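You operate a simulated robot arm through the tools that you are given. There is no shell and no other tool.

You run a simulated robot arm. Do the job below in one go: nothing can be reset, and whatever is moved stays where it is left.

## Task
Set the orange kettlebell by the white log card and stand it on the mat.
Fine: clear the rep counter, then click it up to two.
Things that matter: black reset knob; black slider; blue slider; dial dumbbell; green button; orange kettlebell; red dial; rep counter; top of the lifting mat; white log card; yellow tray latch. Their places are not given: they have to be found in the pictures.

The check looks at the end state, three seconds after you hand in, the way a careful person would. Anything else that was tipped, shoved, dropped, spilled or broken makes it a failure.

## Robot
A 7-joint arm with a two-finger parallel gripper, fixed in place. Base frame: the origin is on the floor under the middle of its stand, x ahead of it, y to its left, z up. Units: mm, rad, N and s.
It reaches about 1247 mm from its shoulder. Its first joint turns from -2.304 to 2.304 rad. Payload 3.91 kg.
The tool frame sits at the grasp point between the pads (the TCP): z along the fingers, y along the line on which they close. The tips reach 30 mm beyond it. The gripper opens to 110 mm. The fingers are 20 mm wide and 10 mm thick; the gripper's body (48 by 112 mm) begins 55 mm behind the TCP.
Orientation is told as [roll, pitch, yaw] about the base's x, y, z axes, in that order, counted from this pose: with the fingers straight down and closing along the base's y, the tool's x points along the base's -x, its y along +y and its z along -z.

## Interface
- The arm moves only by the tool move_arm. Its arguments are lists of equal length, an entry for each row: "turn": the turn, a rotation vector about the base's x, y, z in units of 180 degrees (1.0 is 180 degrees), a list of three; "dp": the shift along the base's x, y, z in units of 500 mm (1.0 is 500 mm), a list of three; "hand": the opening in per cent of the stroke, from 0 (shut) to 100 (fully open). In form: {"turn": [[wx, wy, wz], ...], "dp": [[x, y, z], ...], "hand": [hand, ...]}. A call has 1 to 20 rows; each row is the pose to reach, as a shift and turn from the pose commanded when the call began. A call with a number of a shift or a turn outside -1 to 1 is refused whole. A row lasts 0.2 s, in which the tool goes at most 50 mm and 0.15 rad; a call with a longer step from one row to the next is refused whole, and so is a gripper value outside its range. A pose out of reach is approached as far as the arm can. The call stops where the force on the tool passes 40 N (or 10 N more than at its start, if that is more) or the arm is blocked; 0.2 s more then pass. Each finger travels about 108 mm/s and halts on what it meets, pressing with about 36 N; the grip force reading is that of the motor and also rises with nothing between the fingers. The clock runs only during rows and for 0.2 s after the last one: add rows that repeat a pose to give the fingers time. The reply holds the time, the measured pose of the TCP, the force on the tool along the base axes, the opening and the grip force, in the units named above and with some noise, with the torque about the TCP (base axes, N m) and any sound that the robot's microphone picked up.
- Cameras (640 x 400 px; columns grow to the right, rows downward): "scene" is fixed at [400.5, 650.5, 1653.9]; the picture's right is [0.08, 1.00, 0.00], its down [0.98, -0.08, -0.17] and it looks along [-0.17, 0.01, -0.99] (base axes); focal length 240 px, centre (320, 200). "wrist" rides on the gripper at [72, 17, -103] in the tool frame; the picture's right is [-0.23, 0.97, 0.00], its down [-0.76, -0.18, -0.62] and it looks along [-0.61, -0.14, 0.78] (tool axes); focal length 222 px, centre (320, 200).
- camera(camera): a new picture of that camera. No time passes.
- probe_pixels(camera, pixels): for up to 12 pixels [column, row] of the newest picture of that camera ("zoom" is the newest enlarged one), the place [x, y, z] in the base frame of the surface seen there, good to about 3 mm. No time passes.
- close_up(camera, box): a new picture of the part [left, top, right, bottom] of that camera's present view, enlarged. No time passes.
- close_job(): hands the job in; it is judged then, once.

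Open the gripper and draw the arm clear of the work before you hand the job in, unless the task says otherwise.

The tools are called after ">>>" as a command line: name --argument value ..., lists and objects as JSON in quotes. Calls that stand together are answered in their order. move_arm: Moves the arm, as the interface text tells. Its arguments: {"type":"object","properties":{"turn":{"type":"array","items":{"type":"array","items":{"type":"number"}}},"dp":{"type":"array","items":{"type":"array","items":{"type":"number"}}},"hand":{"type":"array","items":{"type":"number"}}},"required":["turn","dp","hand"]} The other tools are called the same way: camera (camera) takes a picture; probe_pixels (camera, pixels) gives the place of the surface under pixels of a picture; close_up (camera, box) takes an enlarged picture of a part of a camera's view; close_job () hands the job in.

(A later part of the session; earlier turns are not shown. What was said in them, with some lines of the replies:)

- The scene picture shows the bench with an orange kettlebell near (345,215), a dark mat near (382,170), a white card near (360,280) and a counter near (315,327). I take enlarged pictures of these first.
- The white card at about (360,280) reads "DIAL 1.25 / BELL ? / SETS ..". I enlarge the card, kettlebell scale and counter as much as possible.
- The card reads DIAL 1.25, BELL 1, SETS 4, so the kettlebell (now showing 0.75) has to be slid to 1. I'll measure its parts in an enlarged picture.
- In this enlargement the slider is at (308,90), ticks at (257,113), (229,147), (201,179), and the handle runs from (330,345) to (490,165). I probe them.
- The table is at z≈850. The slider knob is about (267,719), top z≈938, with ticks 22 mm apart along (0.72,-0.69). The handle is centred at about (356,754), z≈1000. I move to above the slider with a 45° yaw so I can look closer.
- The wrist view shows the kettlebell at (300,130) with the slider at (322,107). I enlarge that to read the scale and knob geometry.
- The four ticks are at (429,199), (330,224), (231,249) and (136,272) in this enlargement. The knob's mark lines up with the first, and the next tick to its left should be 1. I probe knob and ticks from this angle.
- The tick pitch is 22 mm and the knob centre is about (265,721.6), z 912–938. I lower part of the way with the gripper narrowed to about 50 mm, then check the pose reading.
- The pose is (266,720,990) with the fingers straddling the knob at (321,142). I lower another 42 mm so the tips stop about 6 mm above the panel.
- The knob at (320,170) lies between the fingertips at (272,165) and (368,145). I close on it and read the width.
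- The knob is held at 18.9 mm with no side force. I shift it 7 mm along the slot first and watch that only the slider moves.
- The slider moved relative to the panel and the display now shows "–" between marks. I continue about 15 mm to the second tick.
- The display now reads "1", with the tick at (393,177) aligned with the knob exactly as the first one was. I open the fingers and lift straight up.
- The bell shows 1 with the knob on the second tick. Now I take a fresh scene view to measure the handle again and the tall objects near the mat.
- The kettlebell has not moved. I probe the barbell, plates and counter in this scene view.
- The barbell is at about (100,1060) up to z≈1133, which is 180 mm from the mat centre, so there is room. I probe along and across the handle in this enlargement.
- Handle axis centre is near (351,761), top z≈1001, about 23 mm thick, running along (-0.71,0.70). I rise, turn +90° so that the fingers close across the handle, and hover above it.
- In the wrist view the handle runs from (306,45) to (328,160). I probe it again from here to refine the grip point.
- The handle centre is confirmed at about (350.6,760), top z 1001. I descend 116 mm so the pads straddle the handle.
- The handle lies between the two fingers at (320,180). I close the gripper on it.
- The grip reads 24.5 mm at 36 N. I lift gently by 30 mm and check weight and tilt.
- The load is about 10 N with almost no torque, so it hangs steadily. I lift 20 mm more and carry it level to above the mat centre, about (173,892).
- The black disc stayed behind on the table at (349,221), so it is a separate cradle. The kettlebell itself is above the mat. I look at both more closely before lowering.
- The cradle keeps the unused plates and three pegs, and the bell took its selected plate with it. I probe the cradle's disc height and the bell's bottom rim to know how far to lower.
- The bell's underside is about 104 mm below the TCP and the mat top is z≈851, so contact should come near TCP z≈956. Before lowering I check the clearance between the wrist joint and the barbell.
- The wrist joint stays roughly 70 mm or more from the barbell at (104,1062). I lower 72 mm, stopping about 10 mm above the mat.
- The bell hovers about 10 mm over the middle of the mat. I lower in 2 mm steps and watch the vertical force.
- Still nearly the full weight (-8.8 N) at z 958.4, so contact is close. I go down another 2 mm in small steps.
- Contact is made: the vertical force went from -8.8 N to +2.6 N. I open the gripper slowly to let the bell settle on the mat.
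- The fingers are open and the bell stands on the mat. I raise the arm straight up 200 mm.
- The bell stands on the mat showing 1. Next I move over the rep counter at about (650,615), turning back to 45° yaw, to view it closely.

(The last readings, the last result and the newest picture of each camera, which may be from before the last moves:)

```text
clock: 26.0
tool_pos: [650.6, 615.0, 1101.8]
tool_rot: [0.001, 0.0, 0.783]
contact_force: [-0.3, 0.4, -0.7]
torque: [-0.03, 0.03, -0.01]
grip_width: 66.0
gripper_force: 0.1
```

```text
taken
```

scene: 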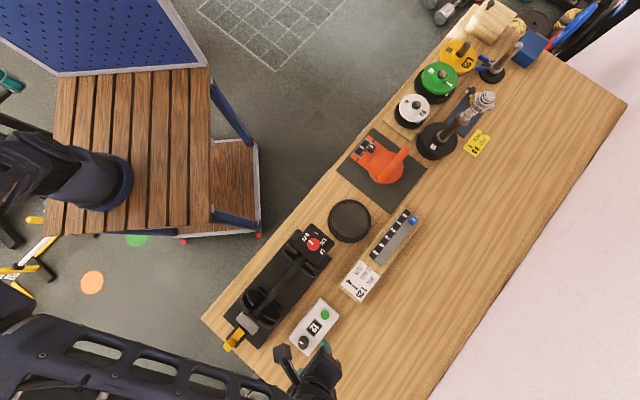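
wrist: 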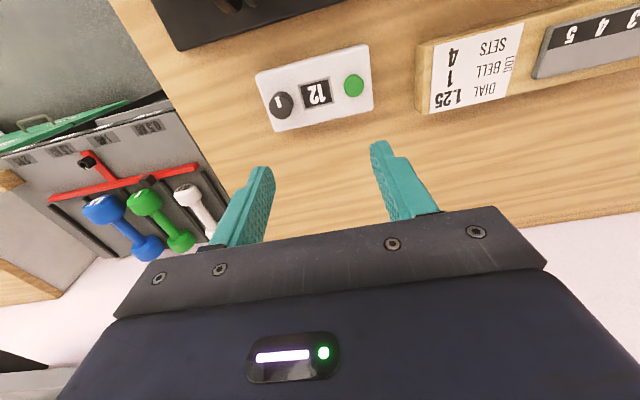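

The counter is at (313,88) in the wrist view, with the knob at (284,104) and the button at (354,86). I enlarge it, and also check the bell on the mat in the scene view.

>>> close_up --camera "scene" --box '[325, 115, 445, 220]'

>>> close_up --camera "wrist" --box '[240, 30, 390, 140]'

```text
3.81 times, centred on (385, 168) of scene
```

zoom: 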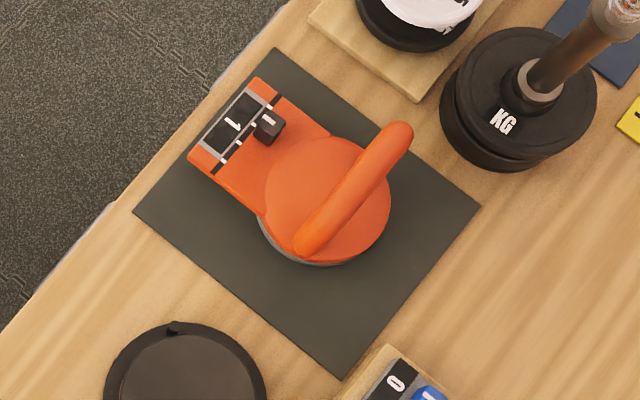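

```text
3.64 times, centred on (315, 85) of wrist
```

zoom: 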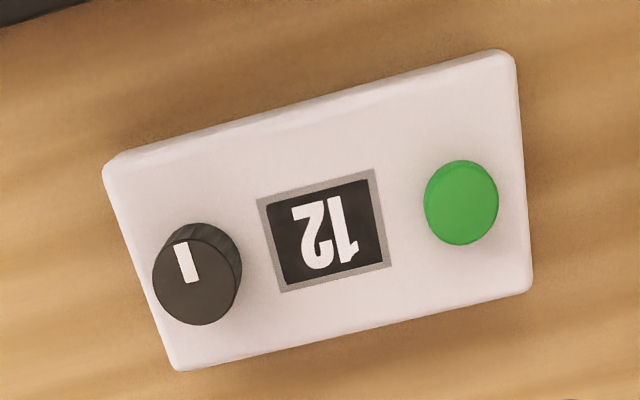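

The bell stands fully on the mat. I probe the counter: knob top and edges, button top, body corners.

>>> probe_pixels --camera "zoom" --pixels '[[197, 280], [160, 285], [235, 275], [195, 318], [187, 248], [461, 200], [428, 205], [495, 200], [460, 240], [460, 165], [325, 230], [225, 345]]'

>>> probe_pixels --camera "zoom" --pixels '[[112, 170], [505, 60], [525, 285], [185, 362], [60, 250], [197, 240], [225, 245], [240, 290], [425, 170], [20, 15], [205, 275], [190, 285]]'

>>> probe_pixels --camera "scene" --pixels '[[262, 295], [255, 305], [270, 310], [248, 322], [234, 338], [290, 270], [314, 244], [280, 320], [298, 300], [325, 314], [304, 342], [275, 285]]'

```text
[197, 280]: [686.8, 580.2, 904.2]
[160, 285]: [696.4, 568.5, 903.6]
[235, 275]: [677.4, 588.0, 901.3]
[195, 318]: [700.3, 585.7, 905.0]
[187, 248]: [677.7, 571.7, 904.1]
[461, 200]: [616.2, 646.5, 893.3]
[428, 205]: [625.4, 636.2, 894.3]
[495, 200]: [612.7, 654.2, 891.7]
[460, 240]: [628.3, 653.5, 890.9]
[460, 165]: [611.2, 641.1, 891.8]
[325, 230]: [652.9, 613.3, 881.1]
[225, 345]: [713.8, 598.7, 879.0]
```

```text
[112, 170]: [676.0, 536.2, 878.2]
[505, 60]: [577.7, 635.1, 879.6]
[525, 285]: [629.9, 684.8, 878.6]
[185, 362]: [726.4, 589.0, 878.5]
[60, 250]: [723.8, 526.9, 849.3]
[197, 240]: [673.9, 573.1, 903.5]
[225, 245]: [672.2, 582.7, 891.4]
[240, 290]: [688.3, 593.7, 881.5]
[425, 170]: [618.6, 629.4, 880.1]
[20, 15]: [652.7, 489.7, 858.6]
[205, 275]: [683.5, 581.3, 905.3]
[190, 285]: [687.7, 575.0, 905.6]
```

```text
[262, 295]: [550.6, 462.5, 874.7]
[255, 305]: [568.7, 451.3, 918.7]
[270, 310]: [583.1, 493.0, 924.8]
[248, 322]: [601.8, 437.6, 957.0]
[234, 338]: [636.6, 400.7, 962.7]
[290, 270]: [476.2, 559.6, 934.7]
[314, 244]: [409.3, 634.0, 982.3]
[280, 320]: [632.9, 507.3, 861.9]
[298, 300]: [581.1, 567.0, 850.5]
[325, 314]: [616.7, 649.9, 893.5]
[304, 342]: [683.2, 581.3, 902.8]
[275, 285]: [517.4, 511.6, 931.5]
```

The knob centre is about (686.5,578.5), top z 904, about 27 mm wide. The button is at (619,646), top z 893, and the counter top is z≈879. I move over the knob and down to z≈1000.

>>> move_arm --turn '[[0, 0, 0], [0, 0, 0], [0, 0, 0], [0, 0, 0], [0, 0, 0]]' --dp '[[0.02, -0.02, -0.05], [0.04, -0.04, -0.1], [0.06, -0.06, -0.15], [0.0718, -0.073, -0.2036], [0.0718, -0.073, -0.2036]]' --hand '[55, 55, 55, 55, 55]'

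>>> camera --camera "wrist"

```text
clock: 27.2
tool_pos: [685.1, 577.2, 998.4]
tool_rot: [0.0, 0.0, 0.785]
contact_force: [-0.2, -0.7, 1.2]
torque: [0.02, 0.01, -0.04]
grip_width: 60.4
gripper_force: 0.1
```

```text
taken
```

wrist: 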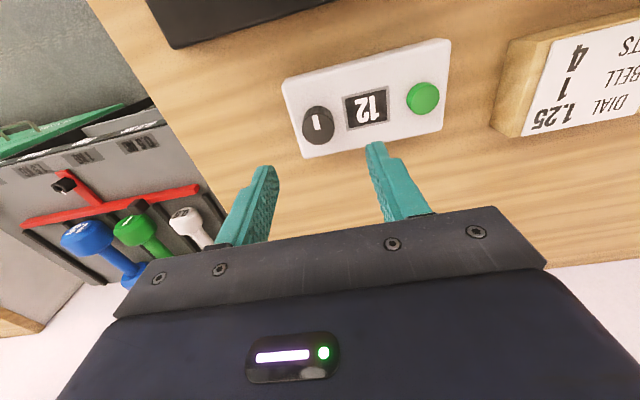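

I enlarge the knob at (318,122) in this view and probe its rim again from nearer.

>>> close_up --camera "wrist" --box '[270, 70, 370, 170]'

```text
4.00 times, centred on (320, 120) of wrist
```

zoom: 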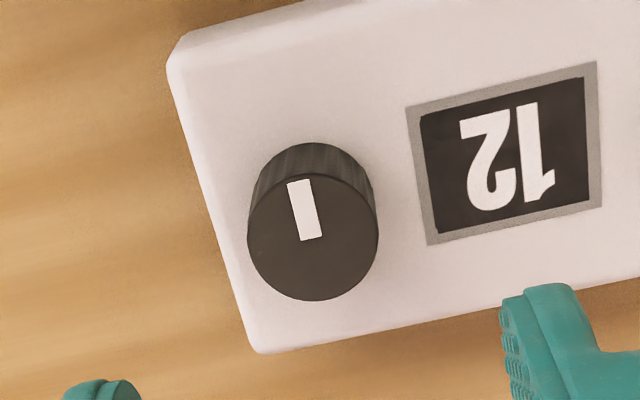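

>>> probe_pixels --camera "zoom" --pixels '[[252, 235], [374, 235], [313, 296], [310, 180], [313, 238], [270, 200], [360, 205], [270, 280], [355, 280], [300, 150], [256, 190], [365, 175]]'

```text
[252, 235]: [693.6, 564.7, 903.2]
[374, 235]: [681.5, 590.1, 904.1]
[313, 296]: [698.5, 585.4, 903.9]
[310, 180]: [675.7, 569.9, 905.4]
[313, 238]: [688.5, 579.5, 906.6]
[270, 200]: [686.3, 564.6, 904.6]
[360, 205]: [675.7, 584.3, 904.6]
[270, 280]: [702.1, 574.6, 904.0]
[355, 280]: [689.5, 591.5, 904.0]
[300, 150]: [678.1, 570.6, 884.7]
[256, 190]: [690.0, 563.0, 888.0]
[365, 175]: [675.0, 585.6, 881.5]
```

The knob's top centre comes out at (687.5,578), diameter about 28 mm. I correct the position and descend to z≈914 so the tips stay about 4–5 mm above the counter top.

>>> move_arm --turn '[[0, 0, 0], [0, 0, 0], [0, 0, 0], [0, 0, 0], [0, 0, 0]]' --dp '[[0.002, 0.001, -0.05], [0.003, 0.0012, -0.1], [0.003, 0.0012, -0.14], [0.003, 0.0012, -0.169], [0.003, 0.0012, -0.169]]' --hand '[55, 55, 55, 55, 55]'

>>> close_up --camera "wrist" --box '[220, 80, 420, 230]'

```text
clock: 28.4
tool_pos: [687.6, 579.2, 915.5]
tool_rot: [0.002, -0.001, 0.786]
contact_force: [0.5, 0.0, 0.0]
torque: [-0.01, 0.02, 0.03]
grip_width: 60.4
gripper_force: 0.0
```

```text
2.67 times, centred on (320, 155) of wrist
```

zoom: 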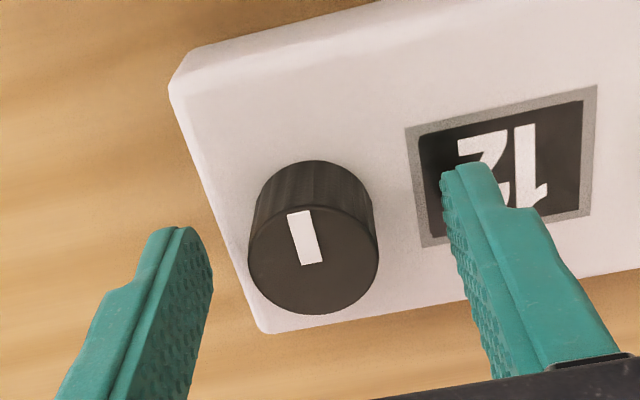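

The knob at (313,240) sits between the fingers. I close on it gently and check.

>>> move_arm --turn '[[0, 0, 0], [0, 0, 0], [0, 0, 0], [0, 0, 0]]' --dp '[[0, 0, 0], [0, 0, 0], [0, 0, 0], [0, 0, 0]]' --hand '[35, 28, 20, 20]'

>>> close_up --camera "wrist" --box '[220, 80, 420, 230]'

```text
clock: 29.4
tool_pos: [689.6, 577.7, 914.5]
tool_rot: [-0.001, 0.001, 0.783]
contact_force: [10.5, -10.2, 0.4]
torque: [0.02, 0.08, 0.0]
grip_width: 29.7
gripper_force: 45.1
```

```text
2.67 times, centred on (320, 155) of wrist
```

zoom: 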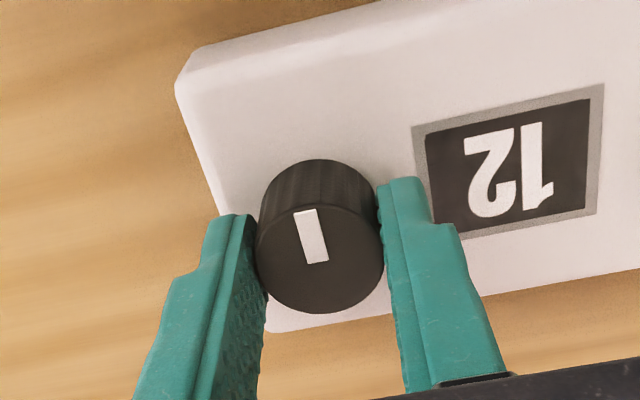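

The grip is 29.7 mm, but there is a 14 N side force along (+x,-y), so the knob is a little further that way. I shift the command 2.5 mm in that direction to relieve it.

>>> move_arm --turn '[[0, 0, 0], [0, 0, 0], [0, 0, 0]]' --dp '[[0.0018, -0.0018, 0], [0.0036, -0.0036, 0], [0.0036, -0.0036, 0]]' --hand '[20, 20, 20]'

```text
clock: 30.2
tool_pos: [687.8, 577.1, 914.7]
tool_rot: [0.001, 0.001, 0.784]
contact_force: [2.0, 3.6, -2.8]
torque: [-0.39, -0.22, -0.11]
grip_width: 29.9
gripper_force: 44.7
```

The side force is gone. I turn the knob a first small step, clockwise 8° seen from above, and check whether the counter body stays still.

>>> move_arm --turn '[[0, 0, -0.022], [0, 0, -0.0444], [0, 0, -0.0444]]' --dp '[[0, 0, 0], [0, 0, 0], [0, 0, 0]]' --hand '[20, 20, 20]'

>>> close_up --camera "scene" --box '[270, 280, 350, 370]'

>>> close_up --camera "wrist" --box '[220, 80, 420, 230]'

```text
clock: 31.0
tool_pos: [688.9, 578.4, 915.0]
tool_rot: [-0.001, 0.001, 0.646]
contact_force: [-2.7, 9.0, -1.3]
torque: [-0.27, -0.23, 0.02]
grip_width: 29.4
gripper_force: 45.4
```

```text
4.44 times, centred on (310, 325) of scene
```

zoom: 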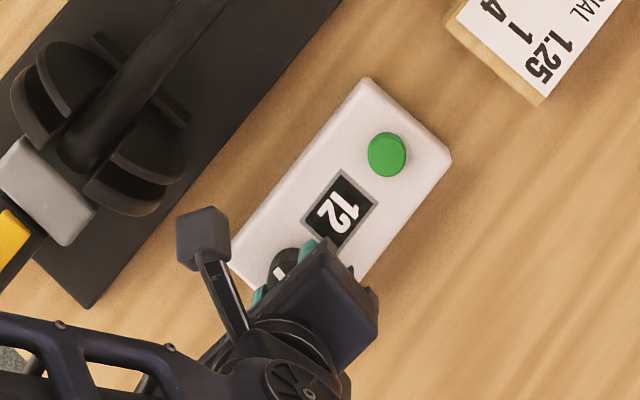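

```text
2.67 times, centred on (320, 155) of wrist
```

zoom: 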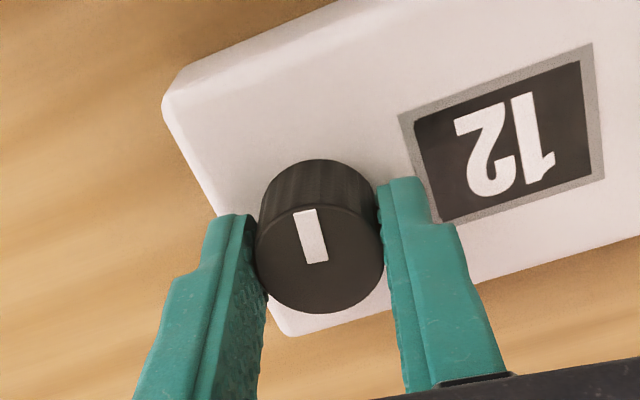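

The knob turns with the gripper relative to the display, and the torque about z is almost zero. I continue clockwise to about 50°.

>>> move_arm --turn '[[0, 0, -0.04], [0, 0, -0.08], [0, 0, -0.12], [0, 0, -0.16], [0, 0, -0.2], [0, 0, -0.235], [0, 0, -0.235]]' --dp '[[0, 0, 0], [0, 0, 0], [0, 0, 0], [0, 0, 0], [0, 0, 0], [0, 0, 0], [0, 0, 0]]' --hand '[20, 20, 20, 20, 20, 20, 20]'

>>> close_up --camera "scene" --box '[270, 280, 350, 370]'

>>> close_up --camera "wrist" --box '[220, 80, 420, 230]'

```text
clock: 32.6
tool_pos: [689.1, 577.1, 915.8]
tool_rot: [-0.002, -0.001, -0.092]
contact_force: [-6.1, 14.3, 4.0]
torque: [-0.09, 0.26, -0.02]
grip_width: 29.8
gripper_force: 44.9
```

```text
4.44 times, centred on (310, 325) of scene
```

zoom: 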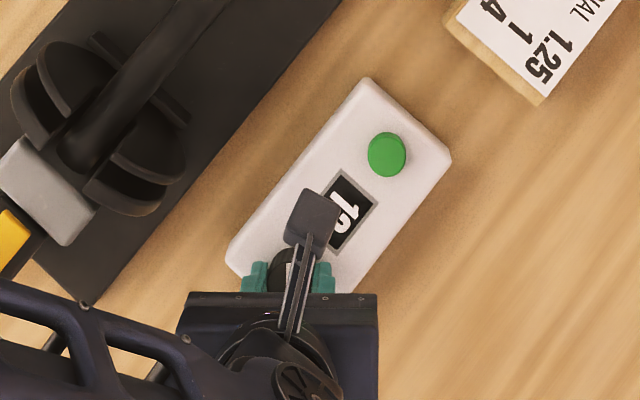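

```text
2.67 times, centred on (320, 155) of wrist
```

zoom: 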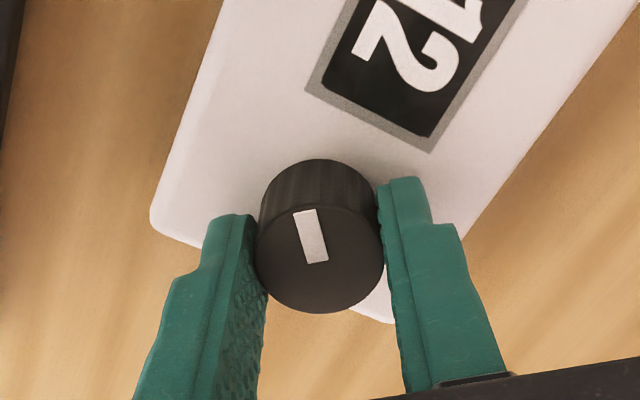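

About 50° turned, the counter body has not moved and it still shows 12. A side force of 15 N builds in +y, so I shift 1.5 mm in y and keep turning clockwise to about 95°.

>>> move_arm --turn '[[0, 0, 0], [0, 0, -0.04], [0, 0, -0.08], [0, 0, -0.12], [0, 0, -0.16], [0, 0, -0.2], [0, 0, -0.25], [0, 0, -0.25]]' --dp '[[-0.0006, 0.003, 0], [-0.0006, 0.003, 0], [-0.0006, 0.003, 0], [-0.0006, 0.003, 0], [-0.0006, 0.003, 0], [-0.0006, 0.003, 0], [-0.0006, 0.003, 0], [-0.0006, 0.003, 0]]' --hand '[20, 20, 20, 20, 20, 20, 20, 20]'

>>> close_up --camera "scene" --box '[270, 280, 350, 370]'

>>> close_up --camera "wrist" --box '[220, 80, 420, 230]'

```text
refused: row 7 steps farther than a row can; nothing moved
```

```text
4.44 times, centred on (310, 325) of scene
```

zoom: 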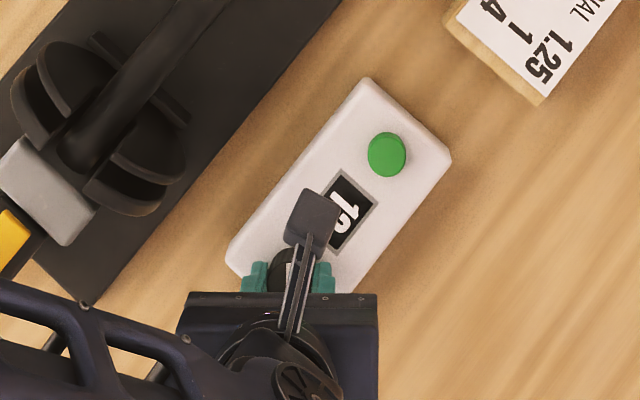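

```text
2.67 times, centred on (320, 155) of wrist
```

zoom: 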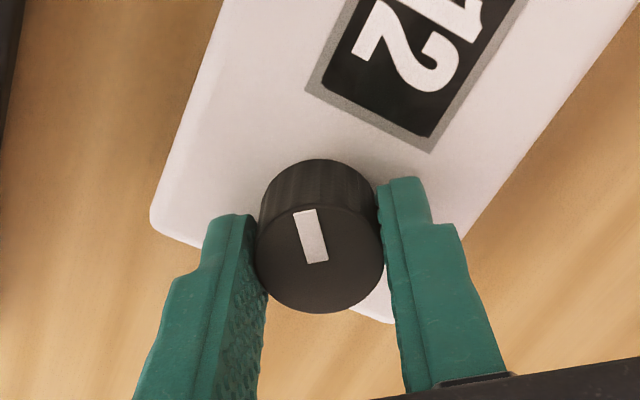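

The call was refused because one turning step was too large; nothing moved. I repeat it with equal steps.

>>> move_arm --turn '[[0, 0, 0], [0, 0, -0.04], [0, 0, -0.08], [0, 0, -0.12], [0, 0, -0.16], [0, 0, -0.2], [0, 0, -0.24], [0, 0, -0.24]]' --dp '[[-0.0006, 0.003, 0], [-0.0006, 0.003, 0], [-0.0006, 0.003, 0], [-0.0006, 0.003, 0], [-0.0006, 0.003, 0], [-0.0006, 0.003, 0], [-0.0006, 0.003, 0], [-0.0006, 0.003, 0]]' --hand '[20, 20, 20, 20, 20, 20, 20, 20]'

>>> close_up --camera "scene" --box '[270, 280, 350, 370]'

>>> close_up --camera "wrist" --box '[220, 0, 480, 230]'

```text
clock: 34.4
tool_pos: [688.2, 576.7, 915.1]
tool_rot: [-0.001, -0.001, -0.85]
contact_force: [-15.4, -23.4, 1.8]
torque: [-0.52, -0.16, 0.36]
grip_width: 29.6
gripper_force: 45.0
```

```text
4.44 times, centred on (310, 325) of scene
```

zoom: 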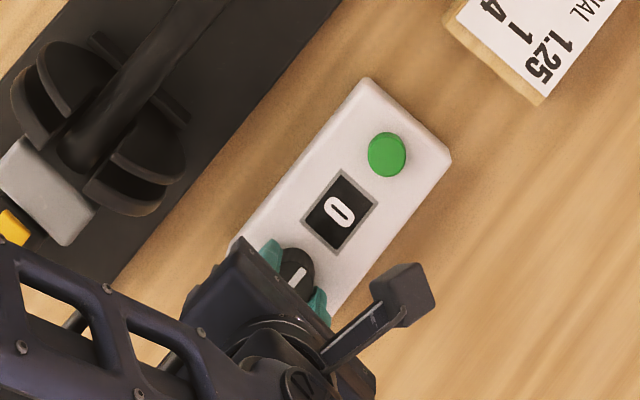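

```text
1.74 times, centred on (350, 115) of wrist
```

zoom: 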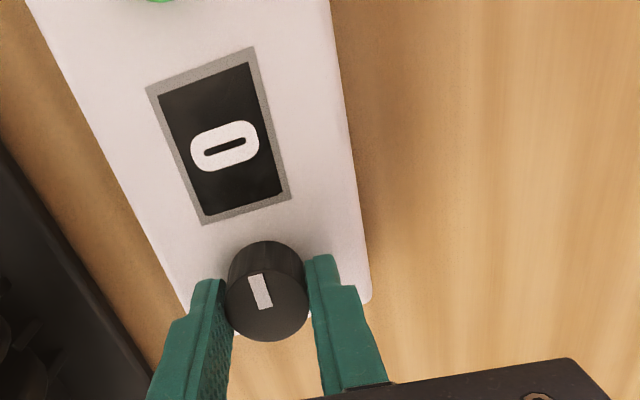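

The display reads 0 now. There is side load and 0.36 N·m of torque, so I ease back slightly and then open the fingers.

>>> move_arm --turn '[[0, 0, 0.01], [0, 0, 0.02], [0, 0, 0.02], [0, 0, 0.02], [0, 0, 0.02], [0, 0, 0.02]]' --dp '[[-0.001, -0.002, 0], [-0.002, -0.0034, 0], [-0.002, -0.0034, 0], [-0.002, -0.0034, 0], [-0.002, -0.0034, 0], [-0.002, -0.0034, 0]]' --hand '[20, 20, 24, 30, 45, 55]'

>>> close_up --camera "wrist" --box '[220, 0, 480, 230]'

>>> close_up --camera "scene" --box '[270, 280, 350, 370]'

```text
clock: 35.8
tool_pos: [687.8, 576.5, 915.3]
tool_rot: [0.0, 0.0, -0.783]
contact_force: [-1.0, -0.4, 0.2]
torque: [0.0, 0.03, 0.07]
grip_width: 60.5
gripper_force: 0.0
```

```text
1.74 times, centred on (350, 115) of wrist
```

zoom: 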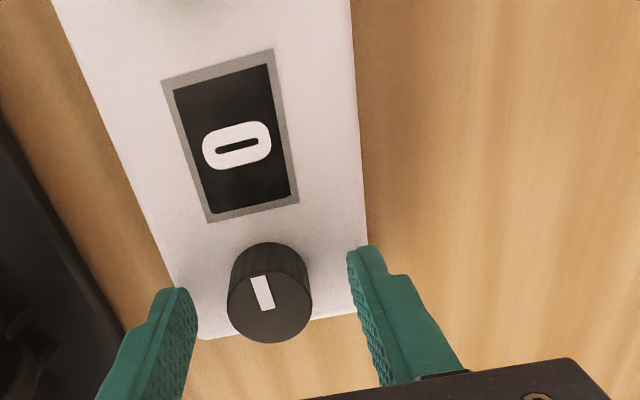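

```text
4.44 times, centred on (310, 325) of scene
```

zoom: 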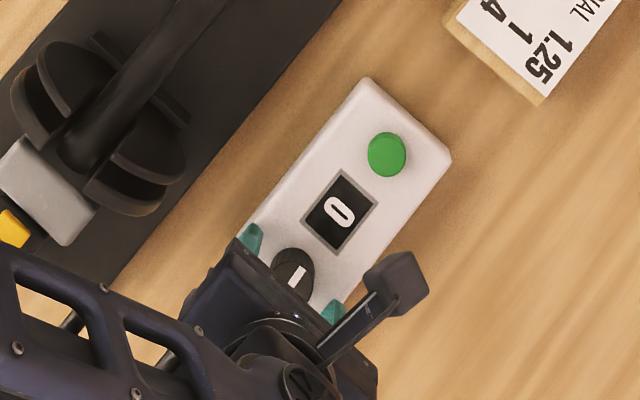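

The display stays at 0 and the counter has not shifted. I raise the arm, shut the fingers and move over the green button at (619,646) to check alignment.

>>> move_arm --turn '[[0, 0, 0], [0, 0, 0], [0, 0, 0], [0, 0, 0], [0, 0, 0], [0, 0, 0]]' --dp '[[0, 0, 0.05], [0, 0, 0.12], [-0.0344, 0.0348, 0.17], [-0.0688, 0.0695, 0.17], [-0.1376, 0.139, 0.17], [-0.1376, 0.139, 0.17]]' --hand '[55, 55, 30, 0, 0, 0]'

>>> camera --camera "wrist"

>>> close_up --camera "scene" --box '[270, 280, 350, 370]'

```text
clock: 37.2
tool_pos: [618.0, 645.0, 1000.2]
tool_rot: [-0.002, 0.001, -0.784]
contact_force: [-0.1, -1.1, 0.3]
torque: [-0.01, 0.0, 0.01]
grip_width: 0.1
gripper_force: 36.3
```

```text
taken
```

wrist: 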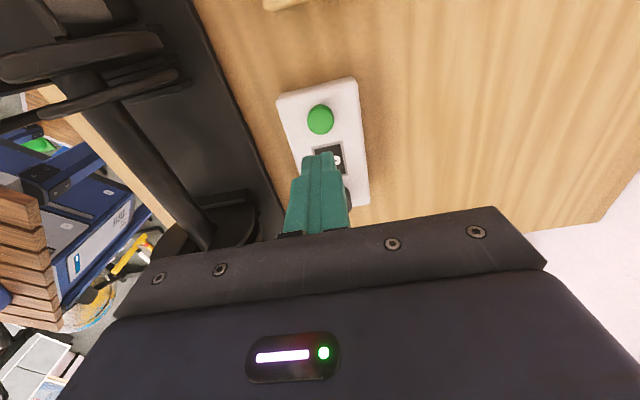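

```text
4.44 times, centred on (310, 325) of scene
```

zoom: 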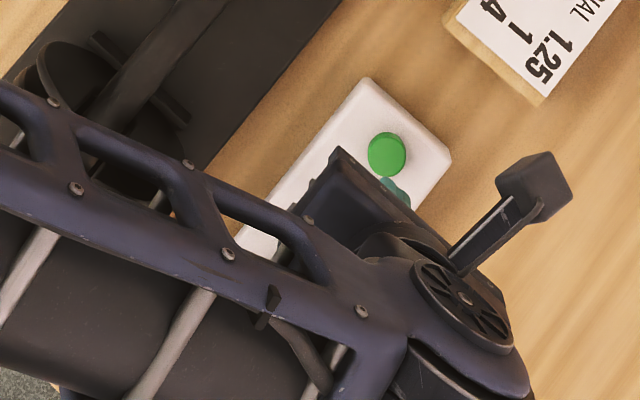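

I enlarge the button at (320,119) and probe its rim to centre the fingertips.

>>> close_up --camera "wrist" --box '[270, 70, 380, 170]'

```text
4.00 times, centred on (325, 120) of wrist
```

zoom: 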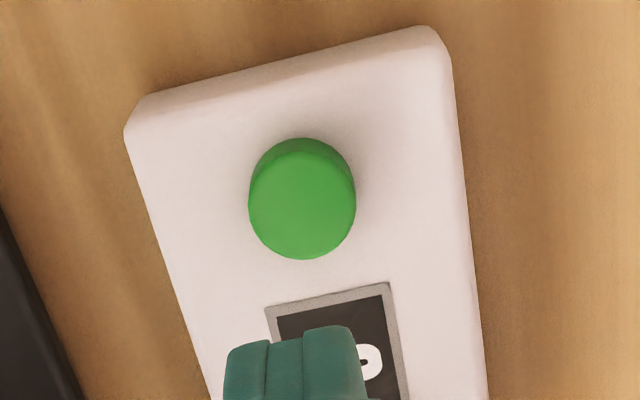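

>>> probe_pixels --camera "zoom" --pixels '[[302, 203], [253, 205], [351, 200], [302, 254], [300, 157], [270, 165], [335, 240], [335, 165], [268, 240], [290, 350], [245, 365], [335, 345]]'

```text
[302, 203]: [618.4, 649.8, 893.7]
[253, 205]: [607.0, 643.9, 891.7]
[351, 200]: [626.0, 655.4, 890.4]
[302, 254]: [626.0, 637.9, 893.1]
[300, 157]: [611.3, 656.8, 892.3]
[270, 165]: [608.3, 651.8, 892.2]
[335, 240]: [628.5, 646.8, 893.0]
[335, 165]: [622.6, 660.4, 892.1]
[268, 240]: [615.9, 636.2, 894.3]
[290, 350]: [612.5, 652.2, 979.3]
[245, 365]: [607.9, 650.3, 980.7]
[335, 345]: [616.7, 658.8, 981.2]
```

The button centre is (618.5,648), top z≈893. I correct by 2.5 mm in y and come down to z≈928, leaving about 5 mm between the tips and the button.

>>> move_arm --turn '[[0, 0, 0], [0, 0, 0], [0, 0, 0], [0, 0, 0]]' --dp '[[0.001, 0.005, -0.06], [0.001, 0.005, -0.12], [0.001, 0.005, -0.144], [0.001, 0.005, -0.144]]' --hand '[0, 0, 0, 0]'

>>> close_up --camera "wrist" --box '[250, 70, 400, 230]'

```text
clock: 38.2
tool_pos: [620.2, 647.9, 927.8]
tool_rot: [0.0, 0.0, -0.784]
contact_force: [0.1, 0.3, -0.8]
torque: [0.0, 0.0, 0.02]
grip_width: 0.2
gripper_force: 35.7
```

```text
2.50 times, centred on (325, 150) of wrist
```

zoom: 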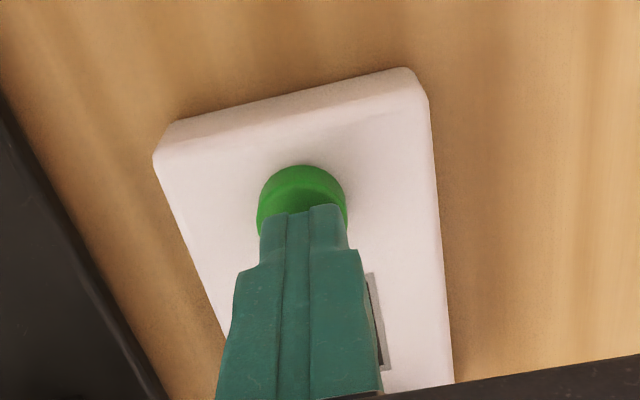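

The closed tips are over the button. I press slowly, 7 mm down, and listen for a click.

>>> move_arm --turn '[[0, 0, 0], [0, 0, 0], [0, 0, 0], [0, 0, 0], [0, 0, 0]]' --dp '[[0, 0, -0.004], [0, 0, -0.008], [0, 0, -0.011], [0, 0, -0.014], [0, 0, -0.014]]' --hand '[0, 0, 0, 0, 0]'

>>> close_up --camera "wrist" --box '[250, 70, 400, 230]'

```text
clock: 39.4
tool_pos: [619.5, 648.6, 920.9]
tool_rot: [0.0, 0.0, -0.784]
contact_force: [0.7, -0.8, -0.3]
torque: [0.02, 0.02, -0.01]
grip_width: 0.1
gripper_force: 35.9
```

```text
2.50 times, centred on (325, 150) of wrist
```

zoom: 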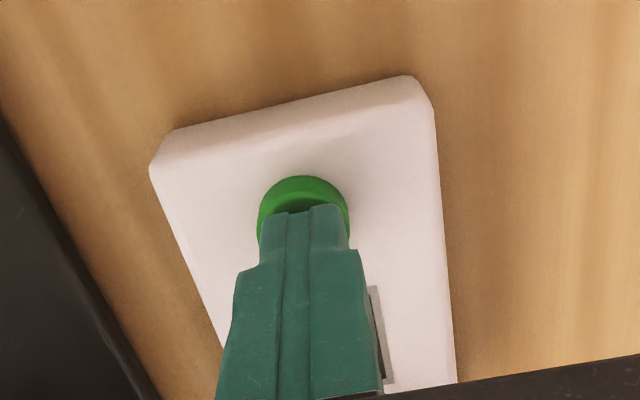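

No contact yet at z 921. I go down another 4 mm in 1 mm steps.

>>> move_arm --turn '[[0, 0, 0], [0, 0, 0], [0, 0, 0], [0, 0, 0], [0, 0, 0]]' --dp '[[0, 0, -0.002], [0, 0, -0.004], [0, 0, -0.006], [0, 0, -0.008], [0, 0, -0.008]]' --hand '[0, 0, 0, 0, 0]'

>>> close_up --camera "wrist" --box '[250, 70, 400, 230]'

```text
clock: 40.6
tool_pos: [620.0, 649.4, 917.5]
tool_rot: [-0.002, -0.001, -0.785]
contact_force: [0.5, -0.9, 3.3]
torque: [-0.03, 0.02, -0.01]
grip_width: 0.2
gripper_force: 35.5
heard: click
```

```text
2.50 times, centred on (325, 150) of wrist
```

zoom: 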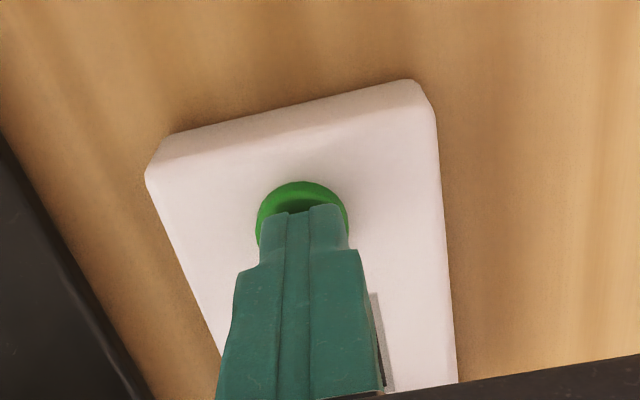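

A click was heard at z≈917.5 with 3 N. I raise the tips 45 mm so the button springs back, then read the display.

>>> move_arm --turn '[[0, 0, 0], [0, 0, 0], [0, 0, 0], [0, 0, 0]]' --dp '[[0, 0, 0.01], [0, 0, 0.04], [0, 0, 0.09], [0, 0, 0.09]]' --hand '[0, 0, 0, 0]'

>>> close_up --camera "wrist" --box '[250, 70, 400, 230]'

>>> close_up --camera "scene" --box '[270, 280, 350, 370]'

```text
clock: 41.6
tool_pos: [620.3, 647.6, 961.4]
tool_rot: [0.0, -0.001, -0.784]
contact_force: [0.7, -0.3, -0.3]
torque: [-0.02, -0.01, 0.0]
grip_width: 0.0
gripper_force: 36.2
```

```text
2.50 times, centred on (325, 150) of wrist
```

zoom: 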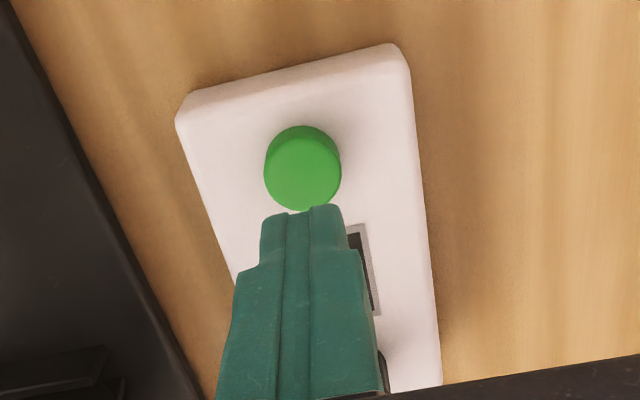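

```text
4.44 times, centred on (310, 325) of scene
```

zoom: 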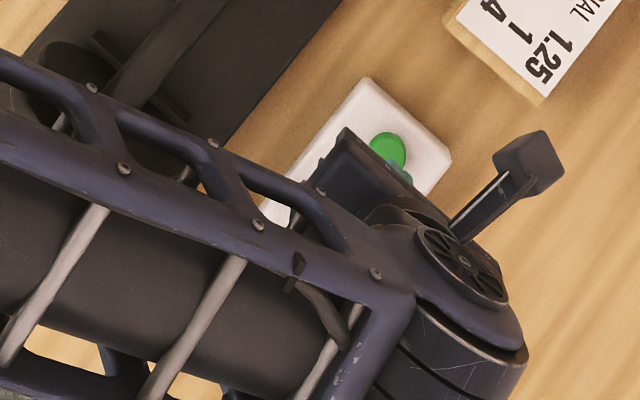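

The display is hidden by the fingers. I rise another 80 mm and shift along (-x,+y) by about 55 mm so the wrist camera can see it.

>>> move_arm --turn '[[0, 0, 0], [0, 0, 0], [0, 0, 0], [0, 0, 0]]' --dp '[[0, 0, 0.06], [-0.03, 0.03, 0.12], [-0.08, 0.08, 0.16], [-0.08, 0.08, 0.16]]' --hand '[0, 0, 0, 0]'

>>> camera --camera "wrist"

>>> close_up --camera "wrist" --box '[250, 90, 400, 230]'

```text
clock: 42.6
tool_pos: [580.6, 688.0, 1041.9]
tool_rot: [0.0, 0.002, -0.782]
contact_force: [0.3, 0.3, -0.7]
torque: [0.01, -0.02, 0.05]
grip_width: 0.2
gripper_force: 35.7
```

```text
taken
```

wrist: 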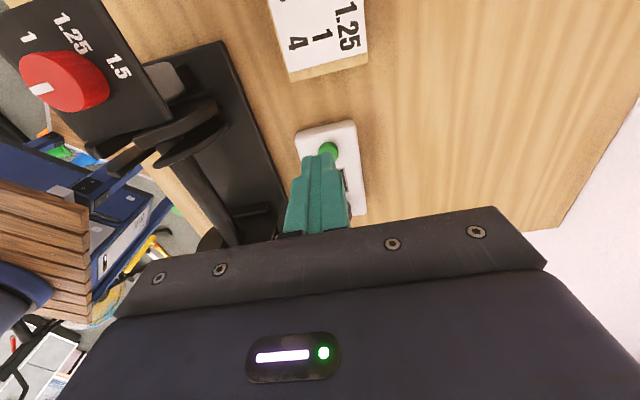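

```text
2.86 times, centred on (325, 160) of wrist
```

zoom: 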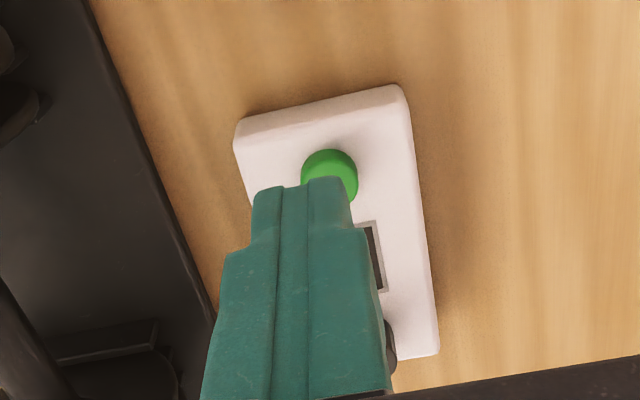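

That was the wrong way; the camera looks towards (+x,-y). I shift 110 mm the other way at the same height.

>>> move_arm --turn '[[0, 0, 0], [0, 0, 0], [0, 0, 0], [0, 0, 0]]' --dp '[[0.05, -0.05, 0], [0.1, -0.1, 0], [0.16, -0.16, 0.02], [0.16, -0.16, 0.02]]' --hand '[0, 0, 0, 0]'

>>> camera --camera "wrist"

>>> close_up --camera "wrist" --box '[250, 50, 400, 190]'

```text
clock: 43.6
tool_pos: [661.6, 607.5, 1051.8]
tool_rot: [0.0, 0.0, -0.784]
contact_force: [-1.0, -0.3, -0.3]
torque: [0.0, 0.01, -0.04]
grip_width: 0.0
gripper_force: 36.3
```

```text
taken
```

wrist: 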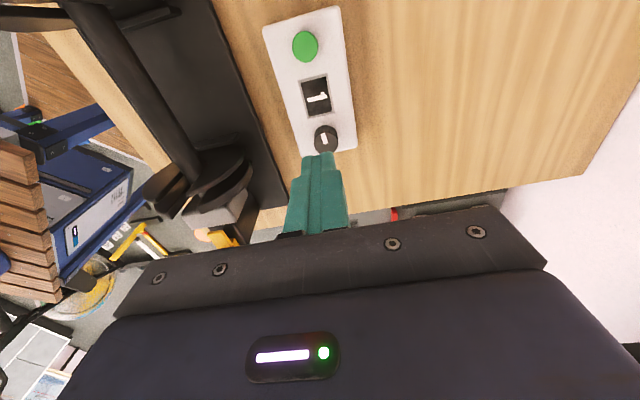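

```text
2.86 times, centred on (325, 120) of wrist
```

zoom: 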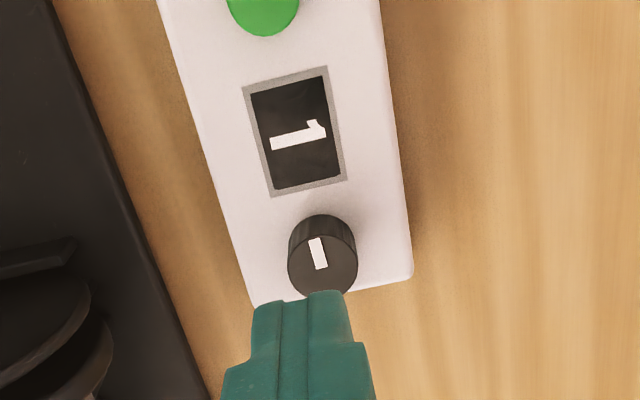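

The display reads 1. I go back over the button and press to the same depth once more.

>>> move_arm --turn '[[0, 0, 0], [0, 0, 0], [0, 0, 0], [0, 0, 0], [0, 0, 0], [0, 0, 0]]' --dp '[[-0.05, 0.05, 0], [-0.08, 0.08, -0.05], [-0.08, 0.08, -0.12], [-0.08, 0.08, -0.2], [-0.08, 0.08, -0.245], [-0.08, 0.08, -0.245]]' --hand '[0, 0, 0, 0, 0, 0]'

>>> close_up --camera "wrist" --box '[250, 70, 400, 230]'

```text
clock: 45.0
tool_pos: [620.6, 648.5, 929.7]
tool_rot: [0.002, -0.001, -0.784]
contact_force: [0.2, 0.8, 0.2]
torque: [-0.02, -0.01, 0.01]
grip_width: 0.0
gripper_force: 35.7
```

```text
2.50 times, centred on (325, 150) of wrist
```

zoom: 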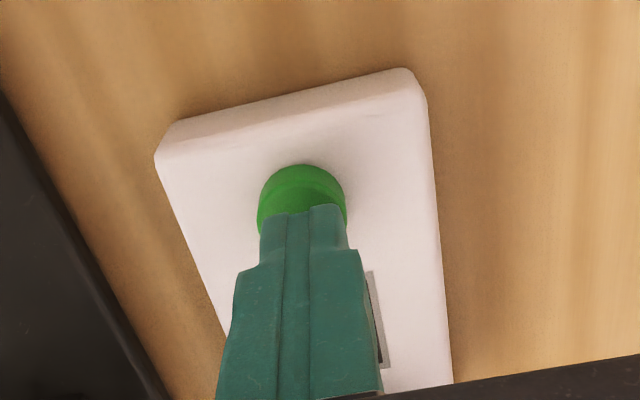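

The tips are over the button again at z≈929.5. I press down 12.5 mm to the earlier click depth in one slow stroke.

>>> move_arm --turn '[[0, 0, 0], [0, 0, 0], [0, 0, 0], [0, 0, 0], [0, 0, 0], [0, 0, 0], [0, 0, 0]]' --dp '[[0, 0, -0.008], [0, 0, -0.015], [0, 0, -0.019], [0, 0, -0.021], [0, 0, -0.023], [0, 0, -0.025], [0, 0, -0.025]]' --hand '[0, 0, 0, 0, 0, 0, 0]'

```text
clock: 46.6
tool_pos: [619.4, 649.5, 918.3]
tool_rot: [-0.001, 0.0, -0.783]
contact_force: [0.8, 0.2, 2.6]
torque: [0.01, -0.03, -0.01]
grip_width: 0.1
gripper_force: 35.9
heard: click
```

A second click was heard. I raise the arm straight up, then shift to view the display.

>>> move_arm --turn '[[0, 0, 0], [0, 0, 0], [0, 0, 0], [0, 0, 0], [0, 0, 0], [0, 0, 0], [0, 0, 0]]' --dp '[[0, 0, 0.01], [0, 0, 0.05], [0, 0, 0.13], [0, 0, 0.2], [0.04, -0.04, 0.25], [0.08, -0.08, 0.3], [0.08, -0.08, 0.3]]' --hand '[0, 0, 0, 0, 0, 0, 0]'

>>> camera --camera "wrist"

>>> close_up --camera "wrist" --box '[250, 30, 400, 190]'

```text
clock: 48.2
tool_pos: [660.0, 607.9, 1068.1]
tool_rot: [0.0, -0.001, -0.784]
contact_force: [0.3, -0.5, 0.2]
torque: [0.04, 0.03, -0.01]
grip_width: 0.2
gripper_force: 35.6
```

```text
taken
```

wrist: 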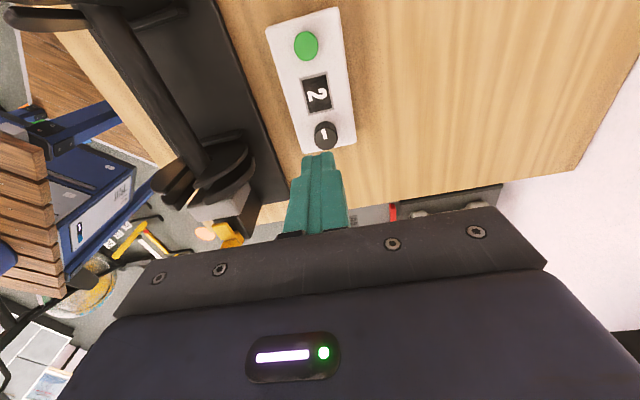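

```text
2.50 times, centred on (325, 110) of wrist
```

zoom: 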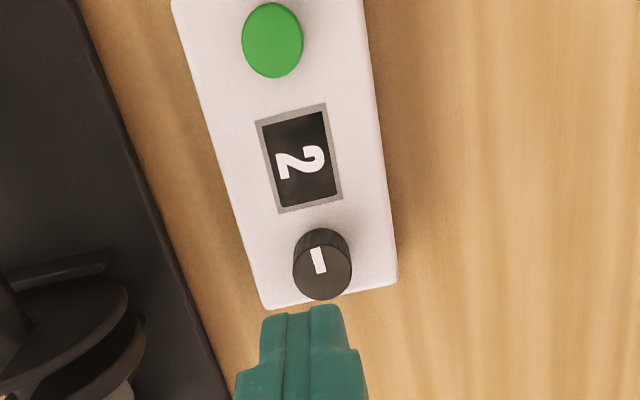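

The display reads 2. I raise the arm, open the gripper and draw back over the start region, clear of the bench, to take final pictures.

>>> move_arm --turn '[[0, 0, 0], [0, 0, 0], [0, 0, 0], [0, 0, 0], [0, 0, 0], [0, 0, 0.03], [0, 0, 0.06], [0, 0, 0.09], [0, 0, 0.12], [0, 0, 0.15], [0, 0, 0.18], [0, 0, 0.21], [0, 0, 0.24], [0, 0, 0.25], [0, 0, 0.25], [0, 0, 0.25], [0, 0, 0.25]]' --dp '[[0, 0, 0.09], [0, 0, 0.18], [0, 0, 0.27], [0, 0, 0.36], [0, 0, 0.44], [-0.08, -0.02, 0.44], [-0.16, -0.04, 0.44], [-0.24, -0.06, 0.44], [-0.32, -0.08, 0.44], [-0.4, -0.11, 0.44], [-0.48, -0.14, 0.44], [-0.56, -0.17, 0.44], [-0.64, -0.2, 0.44], [-0.72, -0.22, 0.44], [-0.8, -0.24, 0.44], [-0.86, -0.25, 0.44], [-0.86, -0.25, 0.44]]' --hand '[0, 0, 0, 50, 100, 100, 100, 100, 100, 100, 100, 100, 100, 100, 100, 100, 100]'

>>> camera --camera "scene"

>>> close_up --camera "scene" --box '[325, 115, 445, 220]'

>>> close_up --camera "scene" --box '[210, 220, 420, 360]'

```text
clock: 51.8
tool_pos: [228.8, 483.1, 1286.6]
tool_rot: [-0.002, 0.0, 0.002]
contact_force: [0.6, 0.3, 0.4]
torque: [0.0, 0.02, -0.01]
grip_width: 110.0
gripper_force: 0.0
```

```text
taken
```

scene: 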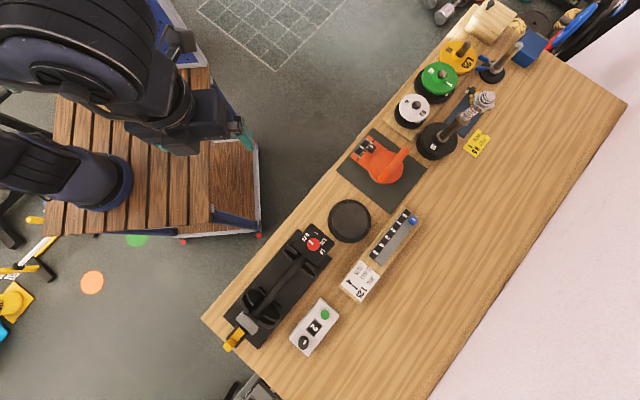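

```text
3.81 times, centred on (385, 168) of scene
```

zoom: 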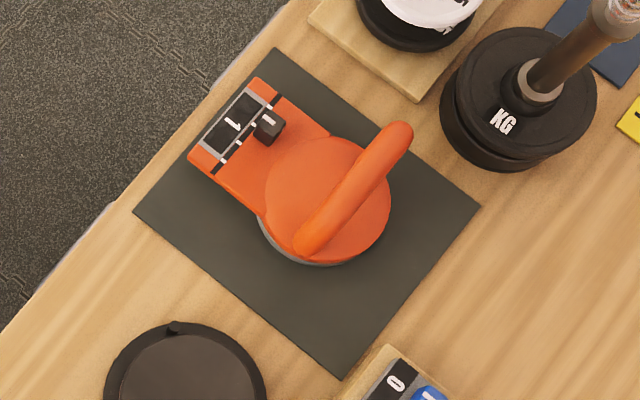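

```text
2.86 times, centred on (315, 290) of scene
```

zoom: 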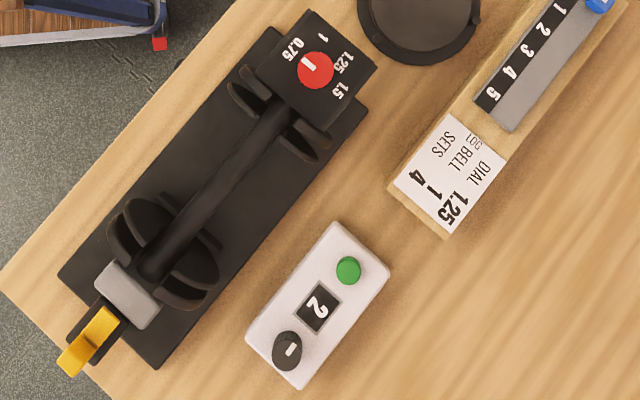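

The display reads 2, the bell shows 1 on the mat, and everything else is where it was. I make one last check that the bell stands level.

>>> close_up --camera "scene" --box '[335, 125, 425, 200]'

>>> probe_pixels --camera "scene" --pixels '[[353, 138], [378, 156], [390, 172], [372, 165], [366, 160], [362, 154], [398, 155], [384, 175], [345, 172], [400, 190]]'

```text
5.33 times, centred on (380, 162) of scene
```

zoom: 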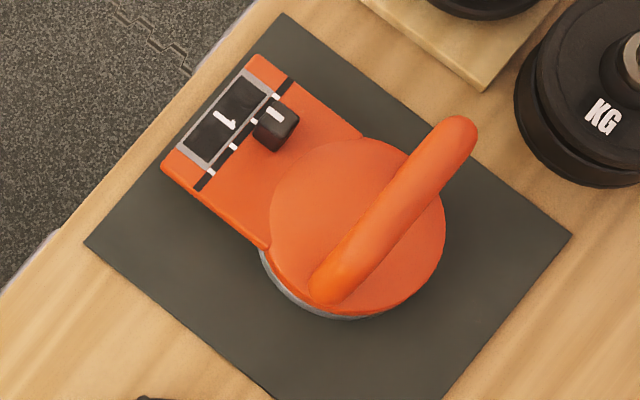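

```text
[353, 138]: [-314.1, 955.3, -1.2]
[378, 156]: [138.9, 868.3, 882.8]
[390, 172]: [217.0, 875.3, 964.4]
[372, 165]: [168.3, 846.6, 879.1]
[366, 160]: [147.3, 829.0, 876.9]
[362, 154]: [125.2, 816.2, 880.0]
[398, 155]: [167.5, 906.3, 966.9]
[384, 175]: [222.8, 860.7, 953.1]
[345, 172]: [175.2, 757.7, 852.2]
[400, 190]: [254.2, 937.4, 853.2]
```

The bell's panel sits at z≈879, 28 mm above the mat, as it did above its cradle plates, so it stands flat and level. The gripper is open and clear, so I hand the job in.

>>> close_job

```text
The job is handed in.
```

The job is done and handed in, but the check's verdict hasn't come back.

- **Kettlebell:** the white log card reads BELL 1, so I moved the black slider from 0.75 to the next tick. The kettlebell's display now shows 1. It stands flat and level near the middle of the mat.
- **Rep counter:** it read 12. Turning the black reset knob about 90° clockwise brought it to 0, and the knob stayed turned. Two presses of the green button, each with a click, took it to 2.
- **Everything else:** the kettlebell's black base and the unused weight plates stayed on the bench where they were. In the final pictures nothing else had moved. The gripper is open and the arm is back near its starting position, clear of the bench.
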